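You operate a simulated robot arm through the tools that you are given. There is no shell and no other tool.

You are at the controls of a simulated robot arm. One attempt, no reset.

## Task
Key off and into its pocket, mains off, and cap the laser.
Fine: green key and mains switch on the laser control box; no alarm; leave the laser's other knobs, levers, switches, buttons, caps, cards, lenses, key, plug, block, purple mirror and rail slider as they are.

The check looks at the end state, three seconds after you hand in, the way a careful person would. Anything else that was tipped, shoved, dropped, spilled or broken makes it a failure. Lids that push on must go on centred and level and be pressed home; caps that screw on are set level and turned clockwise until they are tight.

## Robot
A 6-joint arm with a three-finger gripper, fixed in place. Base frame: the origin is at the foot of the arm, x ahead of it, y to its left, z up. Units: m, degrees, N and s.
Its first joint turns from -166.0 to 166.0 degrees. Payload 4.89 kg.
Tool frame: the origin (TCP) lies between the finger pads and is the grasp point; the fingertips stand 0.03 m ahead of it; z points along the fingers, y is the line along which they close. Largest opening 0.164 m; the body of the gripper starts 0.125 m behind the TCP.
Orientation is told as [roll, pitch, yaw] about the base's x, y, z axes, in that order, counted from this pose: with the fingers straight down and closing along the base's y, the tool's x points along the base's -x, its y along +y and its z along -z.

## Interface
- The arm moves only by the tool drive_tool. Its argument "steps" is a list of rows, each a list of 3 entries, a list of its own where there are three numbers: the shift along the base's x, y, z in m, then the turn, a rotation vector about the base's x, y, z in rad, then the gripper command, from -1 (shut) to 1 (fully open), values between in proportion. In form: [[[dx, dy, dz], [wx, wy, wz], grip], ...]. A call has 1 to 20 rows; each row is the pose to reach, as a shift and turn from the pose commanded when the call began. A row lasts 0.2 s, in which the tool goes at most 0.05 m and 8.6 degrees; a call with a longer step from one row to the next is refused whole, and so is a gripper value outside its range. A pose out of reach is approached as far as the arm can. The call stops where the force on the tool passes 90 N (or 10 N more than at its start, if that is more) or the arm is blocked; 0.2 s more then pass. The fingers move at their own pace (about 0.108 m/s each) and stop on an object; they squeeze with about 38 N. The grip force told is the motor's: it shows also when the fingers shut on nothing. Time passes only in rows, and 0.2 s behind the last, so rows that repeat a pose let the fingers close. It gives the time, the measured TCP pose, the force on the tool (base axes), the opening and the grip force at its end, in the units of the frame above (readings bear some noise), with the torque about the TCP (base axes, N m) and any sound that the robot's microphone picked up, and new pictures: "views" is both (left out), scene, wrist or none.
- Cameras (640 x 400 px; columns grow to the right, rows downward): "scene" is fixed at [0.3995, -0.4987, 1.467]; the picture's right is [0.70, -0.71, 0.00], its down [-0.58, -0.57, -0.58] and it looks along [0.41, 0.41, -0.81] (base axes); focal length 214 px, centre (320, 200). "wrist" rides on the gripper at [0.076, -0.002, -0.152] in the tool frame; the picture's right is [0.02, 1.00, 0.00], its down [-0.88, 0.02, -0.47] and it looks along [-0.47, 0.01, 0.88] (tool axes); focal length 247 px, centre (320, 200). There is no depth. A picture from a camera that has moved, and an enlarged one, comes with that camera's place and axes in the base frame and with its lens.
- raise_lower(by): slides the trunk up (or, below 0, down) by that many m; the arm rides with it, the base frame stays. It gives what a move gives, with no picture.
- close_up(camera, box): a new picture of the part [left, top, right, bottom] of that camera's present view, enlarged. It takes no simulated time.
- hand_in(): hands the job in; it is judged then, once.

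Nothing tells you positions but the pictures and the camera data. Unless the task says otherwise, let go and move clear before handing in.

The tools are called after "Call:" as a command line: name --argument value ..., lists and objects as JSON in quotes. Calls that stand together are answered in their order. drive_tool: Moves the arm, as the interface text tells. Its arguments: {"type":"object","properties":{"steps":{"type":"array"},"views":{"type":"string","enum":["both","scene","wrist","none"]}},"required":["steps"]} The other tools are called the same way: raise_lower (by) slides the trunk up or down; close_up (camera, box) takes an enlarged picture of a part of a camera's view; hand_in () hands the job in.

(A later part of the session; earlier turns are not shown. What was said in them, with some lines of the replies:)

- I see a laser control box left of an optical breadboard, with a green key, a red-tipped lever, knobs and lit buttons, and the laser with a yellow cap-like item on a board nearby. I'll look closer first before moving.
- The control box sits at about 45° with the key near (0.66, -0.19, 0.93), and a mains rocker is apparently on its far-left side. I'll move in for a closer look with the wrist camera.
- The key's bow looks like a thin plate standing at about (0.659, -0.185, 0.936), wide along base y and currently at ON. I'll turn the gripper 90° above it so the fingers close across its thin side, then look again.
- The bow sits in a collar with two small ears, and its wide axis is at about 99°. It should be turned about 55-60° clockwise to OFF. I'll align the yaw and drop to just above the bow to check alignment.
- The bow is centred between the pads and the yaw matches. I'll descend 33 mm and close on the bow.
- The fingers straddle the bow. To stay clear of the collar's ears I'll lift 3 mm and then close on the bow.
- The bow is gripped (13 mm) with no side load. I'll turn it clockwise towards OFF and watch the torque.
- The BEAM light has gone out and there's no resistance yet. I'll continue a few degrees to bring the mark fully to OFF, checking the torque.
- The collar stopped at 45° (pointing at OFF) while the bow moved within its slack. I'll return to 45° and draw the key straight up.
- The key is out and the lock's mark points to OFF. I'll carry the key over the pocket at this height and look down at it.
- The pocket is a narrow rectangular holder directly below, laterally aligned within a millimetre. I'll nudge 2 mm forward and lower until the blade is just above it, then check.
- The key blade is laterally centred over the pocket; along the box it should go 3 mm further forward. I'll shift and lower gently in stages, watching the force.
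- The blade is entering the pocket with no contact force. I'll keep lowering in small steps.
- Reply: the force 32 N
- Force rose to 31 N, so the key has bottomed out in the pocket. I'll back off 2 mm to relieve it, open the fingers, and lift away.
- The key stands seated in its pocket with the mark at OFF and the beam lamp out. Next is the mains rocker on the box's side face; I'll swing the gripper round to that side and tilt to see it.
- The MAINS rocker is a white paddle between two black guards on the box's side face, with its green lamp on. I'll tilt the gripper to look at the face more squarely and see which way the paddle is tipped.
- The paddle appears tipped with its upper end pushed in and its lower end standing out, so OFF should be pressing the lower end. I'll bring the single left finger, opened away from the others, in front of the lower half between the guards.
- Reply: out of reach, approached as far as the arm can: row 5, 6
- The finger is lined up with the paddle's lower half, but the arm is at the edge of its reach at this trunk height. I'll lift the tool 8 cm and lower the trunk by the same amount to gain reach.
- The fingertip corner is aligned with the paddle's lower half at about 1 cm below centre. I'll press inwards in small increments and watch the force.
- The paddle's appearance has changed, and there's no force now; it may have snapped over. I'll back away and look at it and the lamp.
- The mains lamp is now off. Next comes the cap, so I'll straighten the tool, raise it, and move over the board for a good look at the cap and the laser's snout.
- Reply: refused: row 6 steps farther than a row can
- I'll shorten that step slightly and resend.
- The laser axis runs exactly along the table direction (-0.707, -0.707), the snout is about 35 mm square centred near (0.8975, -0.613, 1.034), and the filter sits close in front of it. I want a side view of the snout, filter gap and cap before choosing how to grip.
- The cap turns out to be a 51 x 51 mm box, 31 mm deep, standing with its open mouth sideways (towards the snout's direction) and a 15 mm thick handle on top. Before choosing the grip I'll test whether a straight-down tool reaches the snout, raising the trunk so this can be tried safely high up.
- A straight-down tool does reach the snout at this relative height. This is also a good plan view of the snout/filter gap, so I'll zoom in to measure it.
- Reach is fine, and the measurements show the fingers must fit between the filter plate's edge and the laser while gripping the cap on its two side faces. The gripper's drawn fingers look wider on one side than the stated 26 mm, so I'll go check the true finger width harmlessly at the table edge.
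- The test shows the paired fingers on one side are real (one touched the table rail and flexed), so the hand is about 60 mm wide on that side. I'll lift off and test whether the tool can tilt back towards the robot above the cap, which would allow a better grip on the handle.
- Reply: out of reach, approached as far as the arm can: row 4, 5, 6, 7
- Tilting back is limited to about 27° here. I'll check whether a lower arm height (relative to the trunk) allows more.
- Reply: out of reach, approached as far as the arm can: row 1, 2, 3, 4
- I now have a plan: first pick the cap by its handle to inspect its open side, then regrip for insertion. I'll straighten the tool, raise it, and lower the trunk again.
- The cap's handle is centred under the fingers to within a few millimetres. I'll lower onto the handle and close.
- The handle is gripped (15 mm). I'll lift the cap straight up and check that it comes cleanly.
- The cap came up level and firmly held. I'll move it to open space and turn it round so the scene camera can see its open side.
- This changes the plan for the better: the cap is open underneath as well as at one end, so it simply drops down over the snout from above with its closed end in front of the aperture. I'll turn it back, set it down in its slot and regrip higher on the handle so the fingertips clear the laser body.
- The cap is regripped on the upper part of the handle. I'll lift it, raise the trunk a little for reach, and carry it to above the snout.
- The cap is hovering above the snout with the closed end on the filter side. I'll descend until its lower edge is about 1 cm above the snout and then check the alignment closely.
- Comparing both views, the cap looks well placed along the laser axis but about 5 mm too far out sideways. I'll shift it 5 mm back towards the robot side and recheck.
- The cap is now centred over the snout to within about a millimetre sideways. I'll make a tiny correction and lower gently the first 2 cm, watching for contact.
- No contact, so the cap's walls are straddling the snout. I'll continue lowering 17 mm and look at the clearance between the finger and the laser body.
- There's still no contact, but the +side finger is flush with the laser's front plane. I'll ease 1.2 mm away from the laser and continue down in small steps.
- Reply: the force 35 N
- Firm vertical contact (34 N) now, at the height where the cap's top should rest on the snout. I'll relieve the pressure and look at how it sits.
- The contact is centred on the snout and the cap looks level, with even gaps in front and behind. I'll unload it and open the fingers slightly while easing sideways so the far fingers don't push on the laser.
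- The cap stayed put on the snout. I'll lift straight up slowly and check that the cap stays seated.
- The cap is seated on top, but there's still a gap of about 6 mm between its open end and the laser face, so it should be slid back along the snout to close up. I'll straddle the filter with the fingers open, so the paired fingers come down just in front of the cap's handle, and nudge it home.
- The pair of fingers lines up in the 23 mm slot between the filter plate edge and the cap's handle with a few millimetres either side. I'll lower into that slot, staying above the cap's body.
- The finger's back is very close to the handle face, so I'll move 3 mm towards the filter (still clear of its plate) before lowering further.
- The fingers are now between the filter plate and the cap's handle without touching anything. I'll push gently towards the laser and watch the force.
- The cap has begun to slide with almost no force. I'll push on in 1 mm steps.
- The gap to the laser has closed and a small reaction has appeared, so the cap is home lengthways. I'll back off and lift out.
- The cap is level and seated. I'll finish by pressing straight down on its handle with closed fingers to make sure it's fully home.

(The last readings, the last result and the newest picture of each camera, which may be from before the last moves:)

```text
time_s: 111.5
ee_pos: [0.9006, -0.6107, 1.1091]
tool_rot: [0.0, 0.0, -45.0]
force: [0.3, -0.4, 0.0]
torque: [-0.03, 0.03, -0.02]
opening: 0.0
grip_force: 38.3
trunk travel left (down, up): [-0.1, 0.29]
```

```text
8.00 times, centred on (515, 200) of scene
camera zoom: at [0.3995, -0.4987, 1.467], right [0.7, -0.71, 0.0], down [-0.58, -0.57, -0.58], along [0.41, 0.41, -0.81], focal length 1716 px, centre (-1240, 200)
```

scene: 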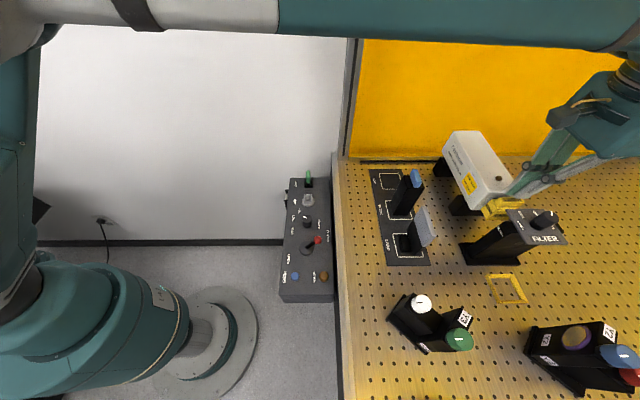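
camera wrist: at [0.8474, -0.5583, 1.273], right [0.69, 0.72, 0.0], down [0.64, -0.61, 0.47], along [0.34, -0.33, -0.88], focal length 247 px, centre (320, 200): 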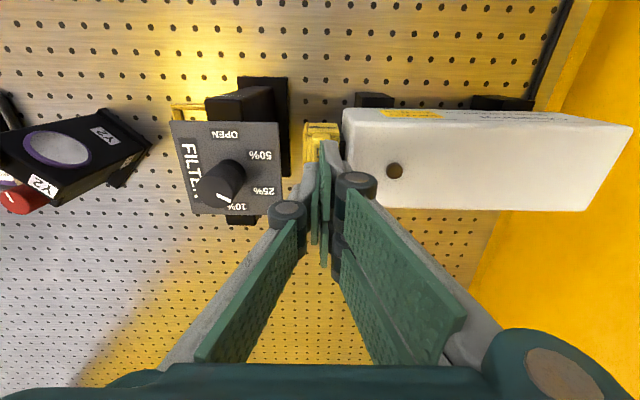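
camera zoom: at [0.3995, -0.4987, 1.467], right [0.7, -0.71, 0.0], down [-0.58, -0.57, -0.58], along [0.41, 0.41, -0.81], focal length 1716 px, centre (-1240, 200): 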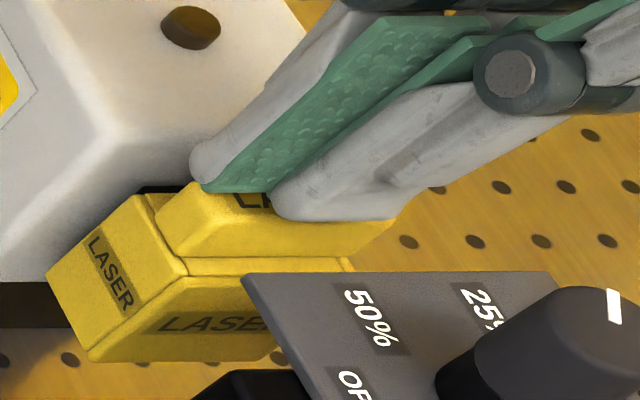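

Call:
drive_tool --steps '[[[0, 0, -0.001], [0, 0, 0], -1], [[0, 0, -0.002], [0, 0, 0], -1], [[0, 0, -0.003], [0, 0, 0], -1], [[0, 0, -0.003], [0, 0, 0], -1]]' --views "none"

```text
time_s: 112.5
ee_pos: [0.8999, -0.6106, 1.1047]
tool_rot: [0.1, 0.0, -45.0]
force: [0.5, 0.2, 0.8]
torque: [-0.05, 0.0, -0.01]
opening: 0.0
grip_force: 37.7
trunk travel left (down, up): [-0.1, 0.29]
```

Call:
drive_tool --steps '[[[0, 0, -0.001], [0, 0, 0], -1], [[0, 0, -0.002], [0, 0, 0], -1], [[0, 0, -0.003], [0, 0, 0], -1], [[0, 0, -0.003], [0, 0, 0], -1]]' --views "none"

Call:
close_up --camera "scene" --box '[490, 175, 540, 225]'

Call:
close_up --camera "wrist" --box '[280, 100, 370, 180]'

```text
time_s: 113.5
ee_pos: [0.9001, -0.6105, 1.1017]
tool_rot: [-0.1, -0.1, -45.1]
force: [3.7, -3.0, 17.0]
torque: [-0.08, -0.16, -0.01]
opening: 0.006
grip_force: 37.4
trunk travel left (down, up): [-0.1, 0.29]
```

```text
8.00 times, centred on (515, 200) of scene
camera zoom: at [0.3995, -0.4987, 1.467], right [0.7, -0.71, 0.0], down [-0.58, -0.57, -0.58], along [0.41, 0.41, -0.81], focal length 1716 px, centre (-1240, 200)
```

zoom: 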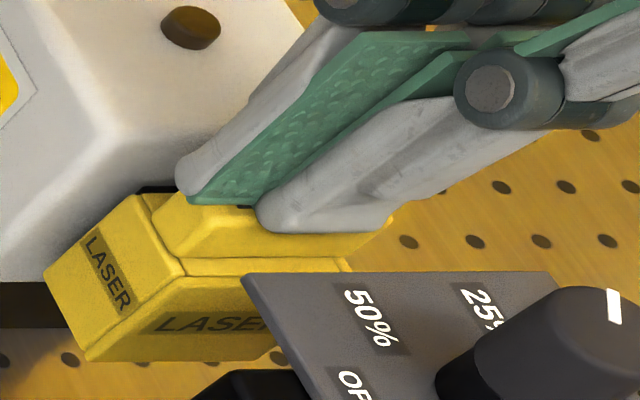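

```text
5.00 times, centred on (325, 140) of wrist
camera zoom: at [0.8447, -0.5577, 1.2538], right [0.69, 0.72, 0.0], down [0.64, -0.61, 0.47], along [0.34, -0.33, -0.88], focal length 1235 px, centre (295, 500)
```

zoom: 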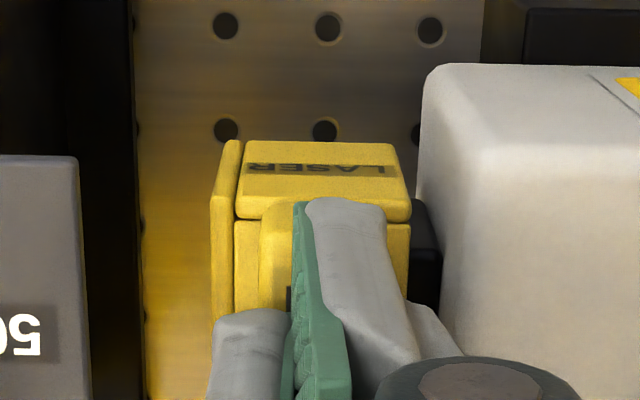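

The cap resists 17 N downward without moving, so it's fully seated. I'll lift away and move the arm clear.

Call:
drive_tool --steps '[[[0, 0, 0.004], [0, 0, 0], -1], [[0, 0, 0.015], [0, 0, 0], -1], [[0, 0, 0.04], [0, 0, 0], -1], [[0, 0, 0.08], [0, 0, 0], -1], [[0, 0, 0.12], [0, 0, 0], -1], [[0, 0, 0.15], [0, 0, 0], -1], [[-0.02, 0.04, 0.16], [0, 0, 0], -1], [[-0.04, 0.08, 0.16], [0, 0, 0], -1], [[-0.06, 0.12, 0.16], [0, 0, 0], -1], [[-0.09, 0.155, 0.16], [0, 0, 0], -1], [[-0.12, 0.19, 0.16], [0, 0, 0], -1], [[-0.12, 0.19, 0.16], [0, 0, 0], -1]]' --views "both"

Call:
close_up --camera "scene" --box '[480, 170, 550, 230]'

Call:
close_up --camera "scene" --box '[270, 165, 350, 310]'

Call:
close_up --camera "wrist" --box '[60, 140, 340, 330]'

```text
time_s: 116.1
ee_pos: [0.7791, -0.4196, 1.2628]
tool_rot: [0.0, 0.1, -45.1]
force: [-1.0, 0.4, 1.0]
torque: [-0.04, -0.06, -0.03]
opening: 0.0001
grip_force: 37.8
trunk travel left (down, up): [-0.1, 0.29]
camera wrist: at [0.7236, -0.3672, 1.4139], right [0.69, 0.72, 0.0], down [0.64, -0.61, 0.47], along [0.34, -0.33, -0.88], focal length 247 px, centre (320, 200)
```

scene: 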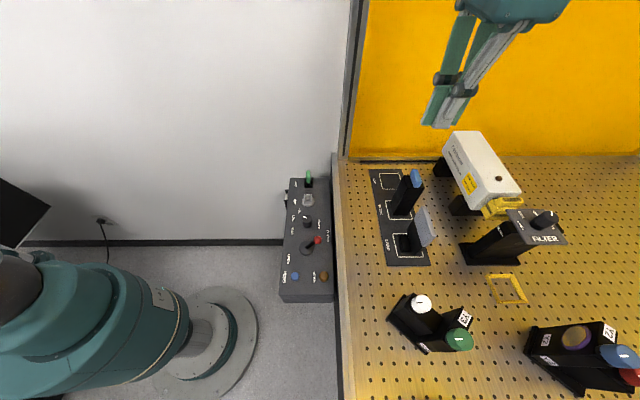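
wrist: 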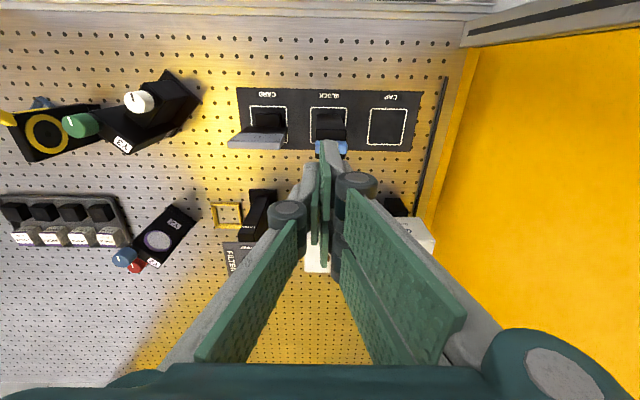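

```text
6.67 times, centred on (515, 200) of scene
camera zoom: at [0.3995, -0.4987, 1.467], right [0.7, -0.71, 0.0], down [-0.58, -0.57, -0.58], along [0.41, 0.41, -0.81], focal length 1430 px, centre (-980, 200)
```

zoom: 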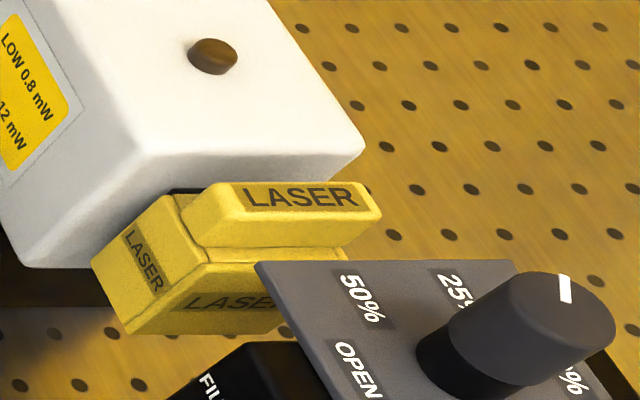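

```text
2.76 times, centred on (310, 238) of scene
camera zoom: at [0.3995, -0.4987, 1.467], right [0.7, -0.71, 0.0], down [-0.58, -0.57, -0.58], along [0.41, 0.41, -0.81], focal length 592 px, centre (348, 97)
```

zoom: 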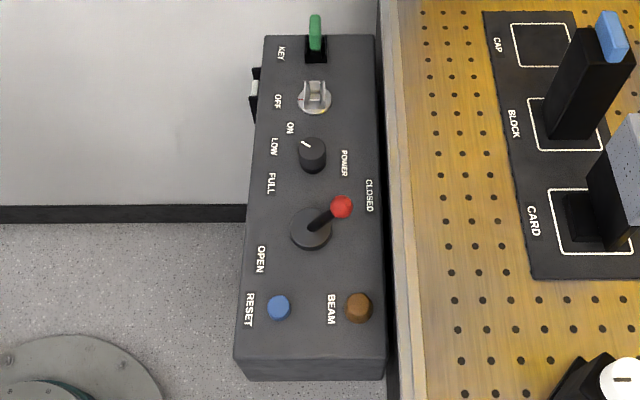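

```text
2.11 times, centred on (200, 235) of wrist
camera zoom: at [0.7236, -0.3672, 1.4139], right [0.69, 0.72, 0.0], down [0.64, -0.61, 0.47], along [0.34, -0.33, -0.88], focal length 520 px, centre (573, 126)
```

zoom: 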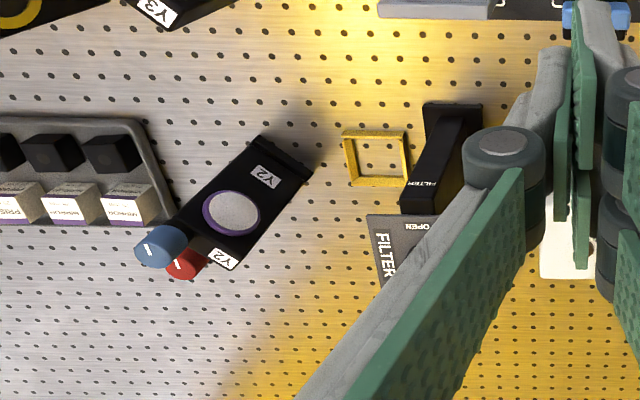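

Everything looks in order. I'll take one side view of the cap on the snout to confirm it's level before handing in.

Call:
drive_tool --steps '[[[-0.036, 0.012, 0], [0, 0, 0], 0], [[-0.072, 0.0236, 0], [0, 0, 0], 1], [[-0.072, 0.0236, -0.02], [-0.1, -0.1, 0], 1], [[-0.072, 0.0236, -0.04], [-0.2, -0.2, 0], 1], [[-0.072, 0.0236, -0.06], [-0.3, -0.3, 0], 1], [[-0.072, 0.0236, -0.08], [-0.4, -0.4, 0], 1], [[-0.072, 0.0236, -0.1], [-0.5, -0.5, 0], 1], [[-0.072, 0.0236, -0.1], [-0.5, -0.5, 0], 1]]' --views "wrist"

Call:
close_up --camera "wrist" --box '[230, 130, 380, 260]'

Call:
close_up --camera "wrist" --box '[290, 165, 360, 225]'

```text
time_s: 117.9
ee_pos: [0.7099, -0.3979, 1.161]
tool_rot: [0.1, -40.6, -45.0]
force: [0.0, -0.7, -0.8]
torque: [0.0, 0.02, 0.03]
opening: 0.1639
grip_force: 0.0
trunk travel left (down, up): [-0.1, 0.29]
camera wrist: at [0.5978, -0.2889, 1.2256], right [0.7, 0.72, -0.01], down [0.27, -0.24, 0.93], along [0.67, -0.65, -0.36], focal length 247 px, centre (320, 200)
```

wrist: 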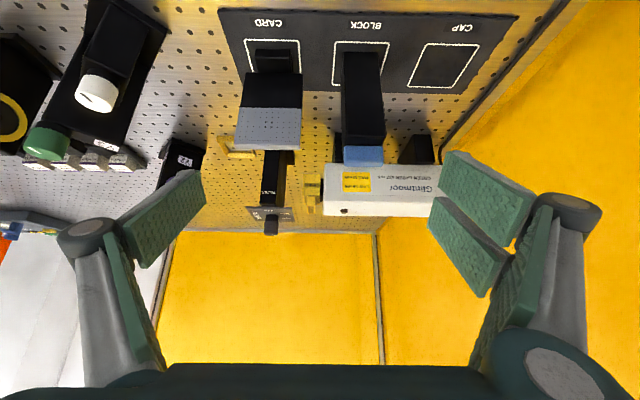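

```text
3.08 times, centred on (305, 195) of wrist
camera zoom: at [0.5978, -0.2889, 1.2256], right [0.7, 0.72, -0.01], down [0.27, -0.24, 0.93], along [0.67, -0.65, -0.36], focal length 760 px, centre (366, 215)
```

zoom: 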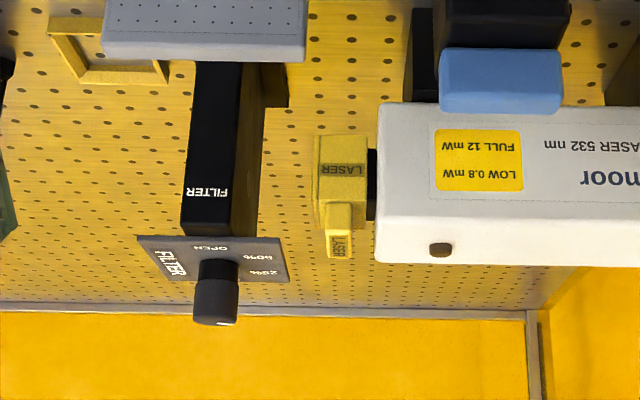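

```text
6.67 times, centred on (325, 195) of wrist
camera zoom: at [0.5978, -0.2889, 1.2256], right [0.7, 0.72, -0.01], down [0.27, -0.24, 0.93], along [0.67, -0.65, -0.36], focal length 1646 px, centre (287, 233)
```

zoom: 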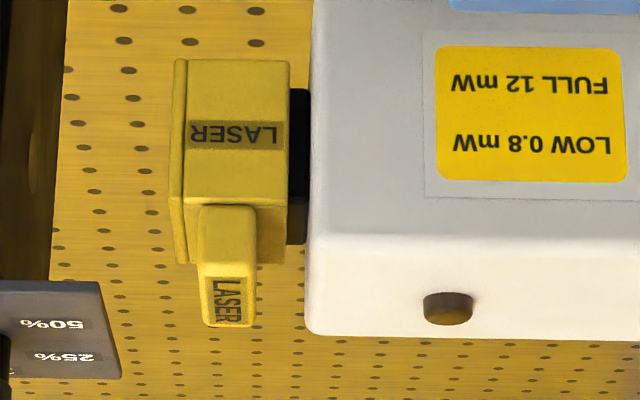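

The side view shows the cap level on the snout, its top resting on it and its closed end against the aperture. I'll raise and retract the arm clear of everything.

Call:
drive_tool --steps '[[[0, 0, 0.03], [0.1, 0.1, 0], 1], [[-0.01, 0.01, 0.06], [0.2, 0.2, 0], 1], [[-0.03, 0.03, 0.08], [0.3, 0.3, 0], 1], [[-0.05, 0.05, 0.1], [0.4, 0.4, 0], 1], [[-0.08, 0.08, 0.11], [0.5, 0.5, 0], 1], [[-0.11, 0.11, 0.11], [0.5, 0.5, 0], 1], [[-0.14, 0.14, 0.11], [0.5, 0.5, 0], 1], [[-0.17, 0.17, 0.11], [0.5, 0.5, 0], 1], [[-0.2, 0.2, 0.11], [0.5, 0.5, 0], 1], [[-0.2, 0.2, 0.11], [0.5, 0.5, 0], 1]]' --views "both"

Call:
close_up --camera "wrist" --box '[220, 100, 440, 260]'

Call:
close_up --camera "scene" --box '[360, 120, 640, 400]'

```text
time_s: 120.1
ee_pos: [0.5094, -0.1949, 1.2736]
tool_rot: [0.0, 0.0, -45.0]
force: [-0.9, -0.4, -0.9]
torque: [-0.03, -0.1, 0.02]
opening: 0.1643
grip_force: 0.0
trunk travel left (down, up): [-0.1, 0.29]
camera wrist: at [0.4541, -0.1436, 1.425], right [0.69, 0.72, 0.0], down [0.64, -0.61, 0.47], along [0.34, -0.33, -0.88], focal length 247 px, centre (320, 200)
```

scene: 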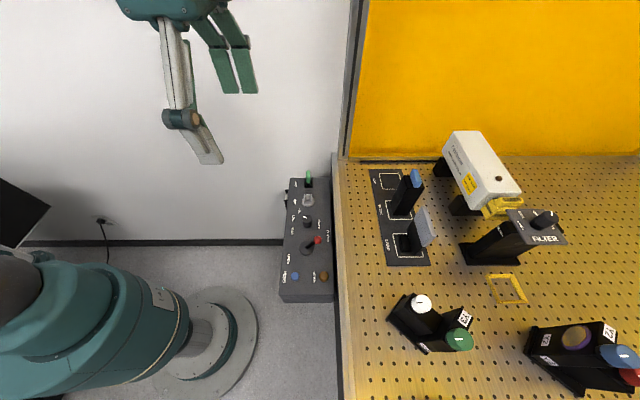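
wrist: 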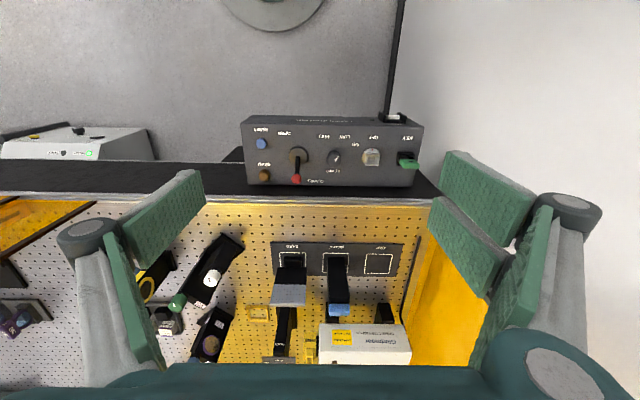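

```text
2.50 times, centred on (330, 180) of wrist
camera zoom: at [0.4541, -0.1436, 1.425], right [0.69, 0.72, 0.0], down [0.64, -0.61, 0.47], along [0.34, -0.33, -0.88], focal length 617 px, centre (295, 250)
```

zoom: 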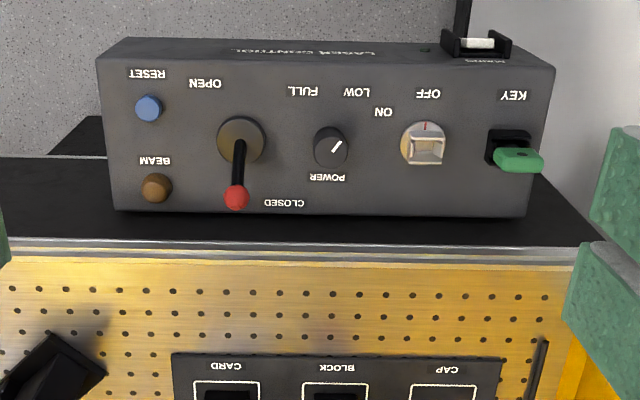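

```text
1.43 times, centred on (500, 260) of scene
camera zoom: at [0.3995, -0.4987, 1.467], right [0.7, -0.71, 0.0], down [-0.58, -0.57, -0.58], along [0.41, 0.41, -0.81], focal length 306 px, centre (63, 114)
```

zoom: 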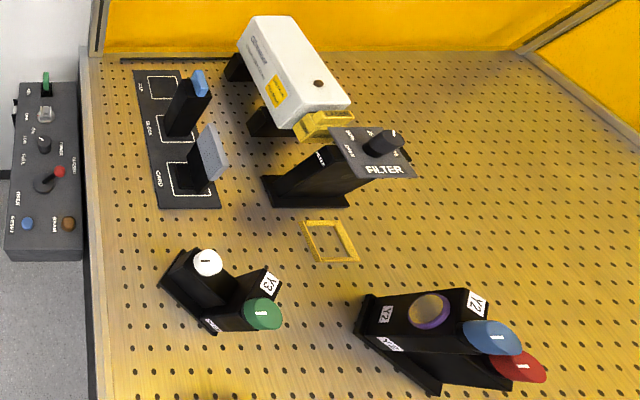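

The key is in its pocket with the lock at OFF. The mains lamp is off, and the cap sits level on the laser's snout. Nothing else on the bench has moved and no sound was reported, so I'm handing in.

Call:
hand_in

```text
The job is handed in.
```

I turned the key off and put it in its pocket, switched the mains off, and capped the laser. The job is handed in; I don't have the result of the check.

- **Key:** The lock's mark points to OFF and the BEAM lamp is out. The key stands seated in its pocket.
- **Mains:** The rocker on the side of the control box is off, and its green lamp is out.
- **Cap:** It sits level on the laser's snout, centred side to side within about a millimetre by eye. It held under 17 N pressing down. A gap of about 5 mm remains between the cap and the laser body. I think that is how it seats, because the cap looks shallower than the snout is long. I could not see behind its closed end to confirm.

Two contacts to know about:
- **Table rail:** I lowered one finger onto it lightly to check the gripper's width. The finger flexed and nothing moved.
- **Nudge on the cap:** When I pushed it towards the laser it moved a few millimetres, then mostly fell back when I let go. The final views show it level.

No alarm or other sound was reported, and in the last pictures everything else looks as it did at the start. I let go and moved the arm clear before handing in.
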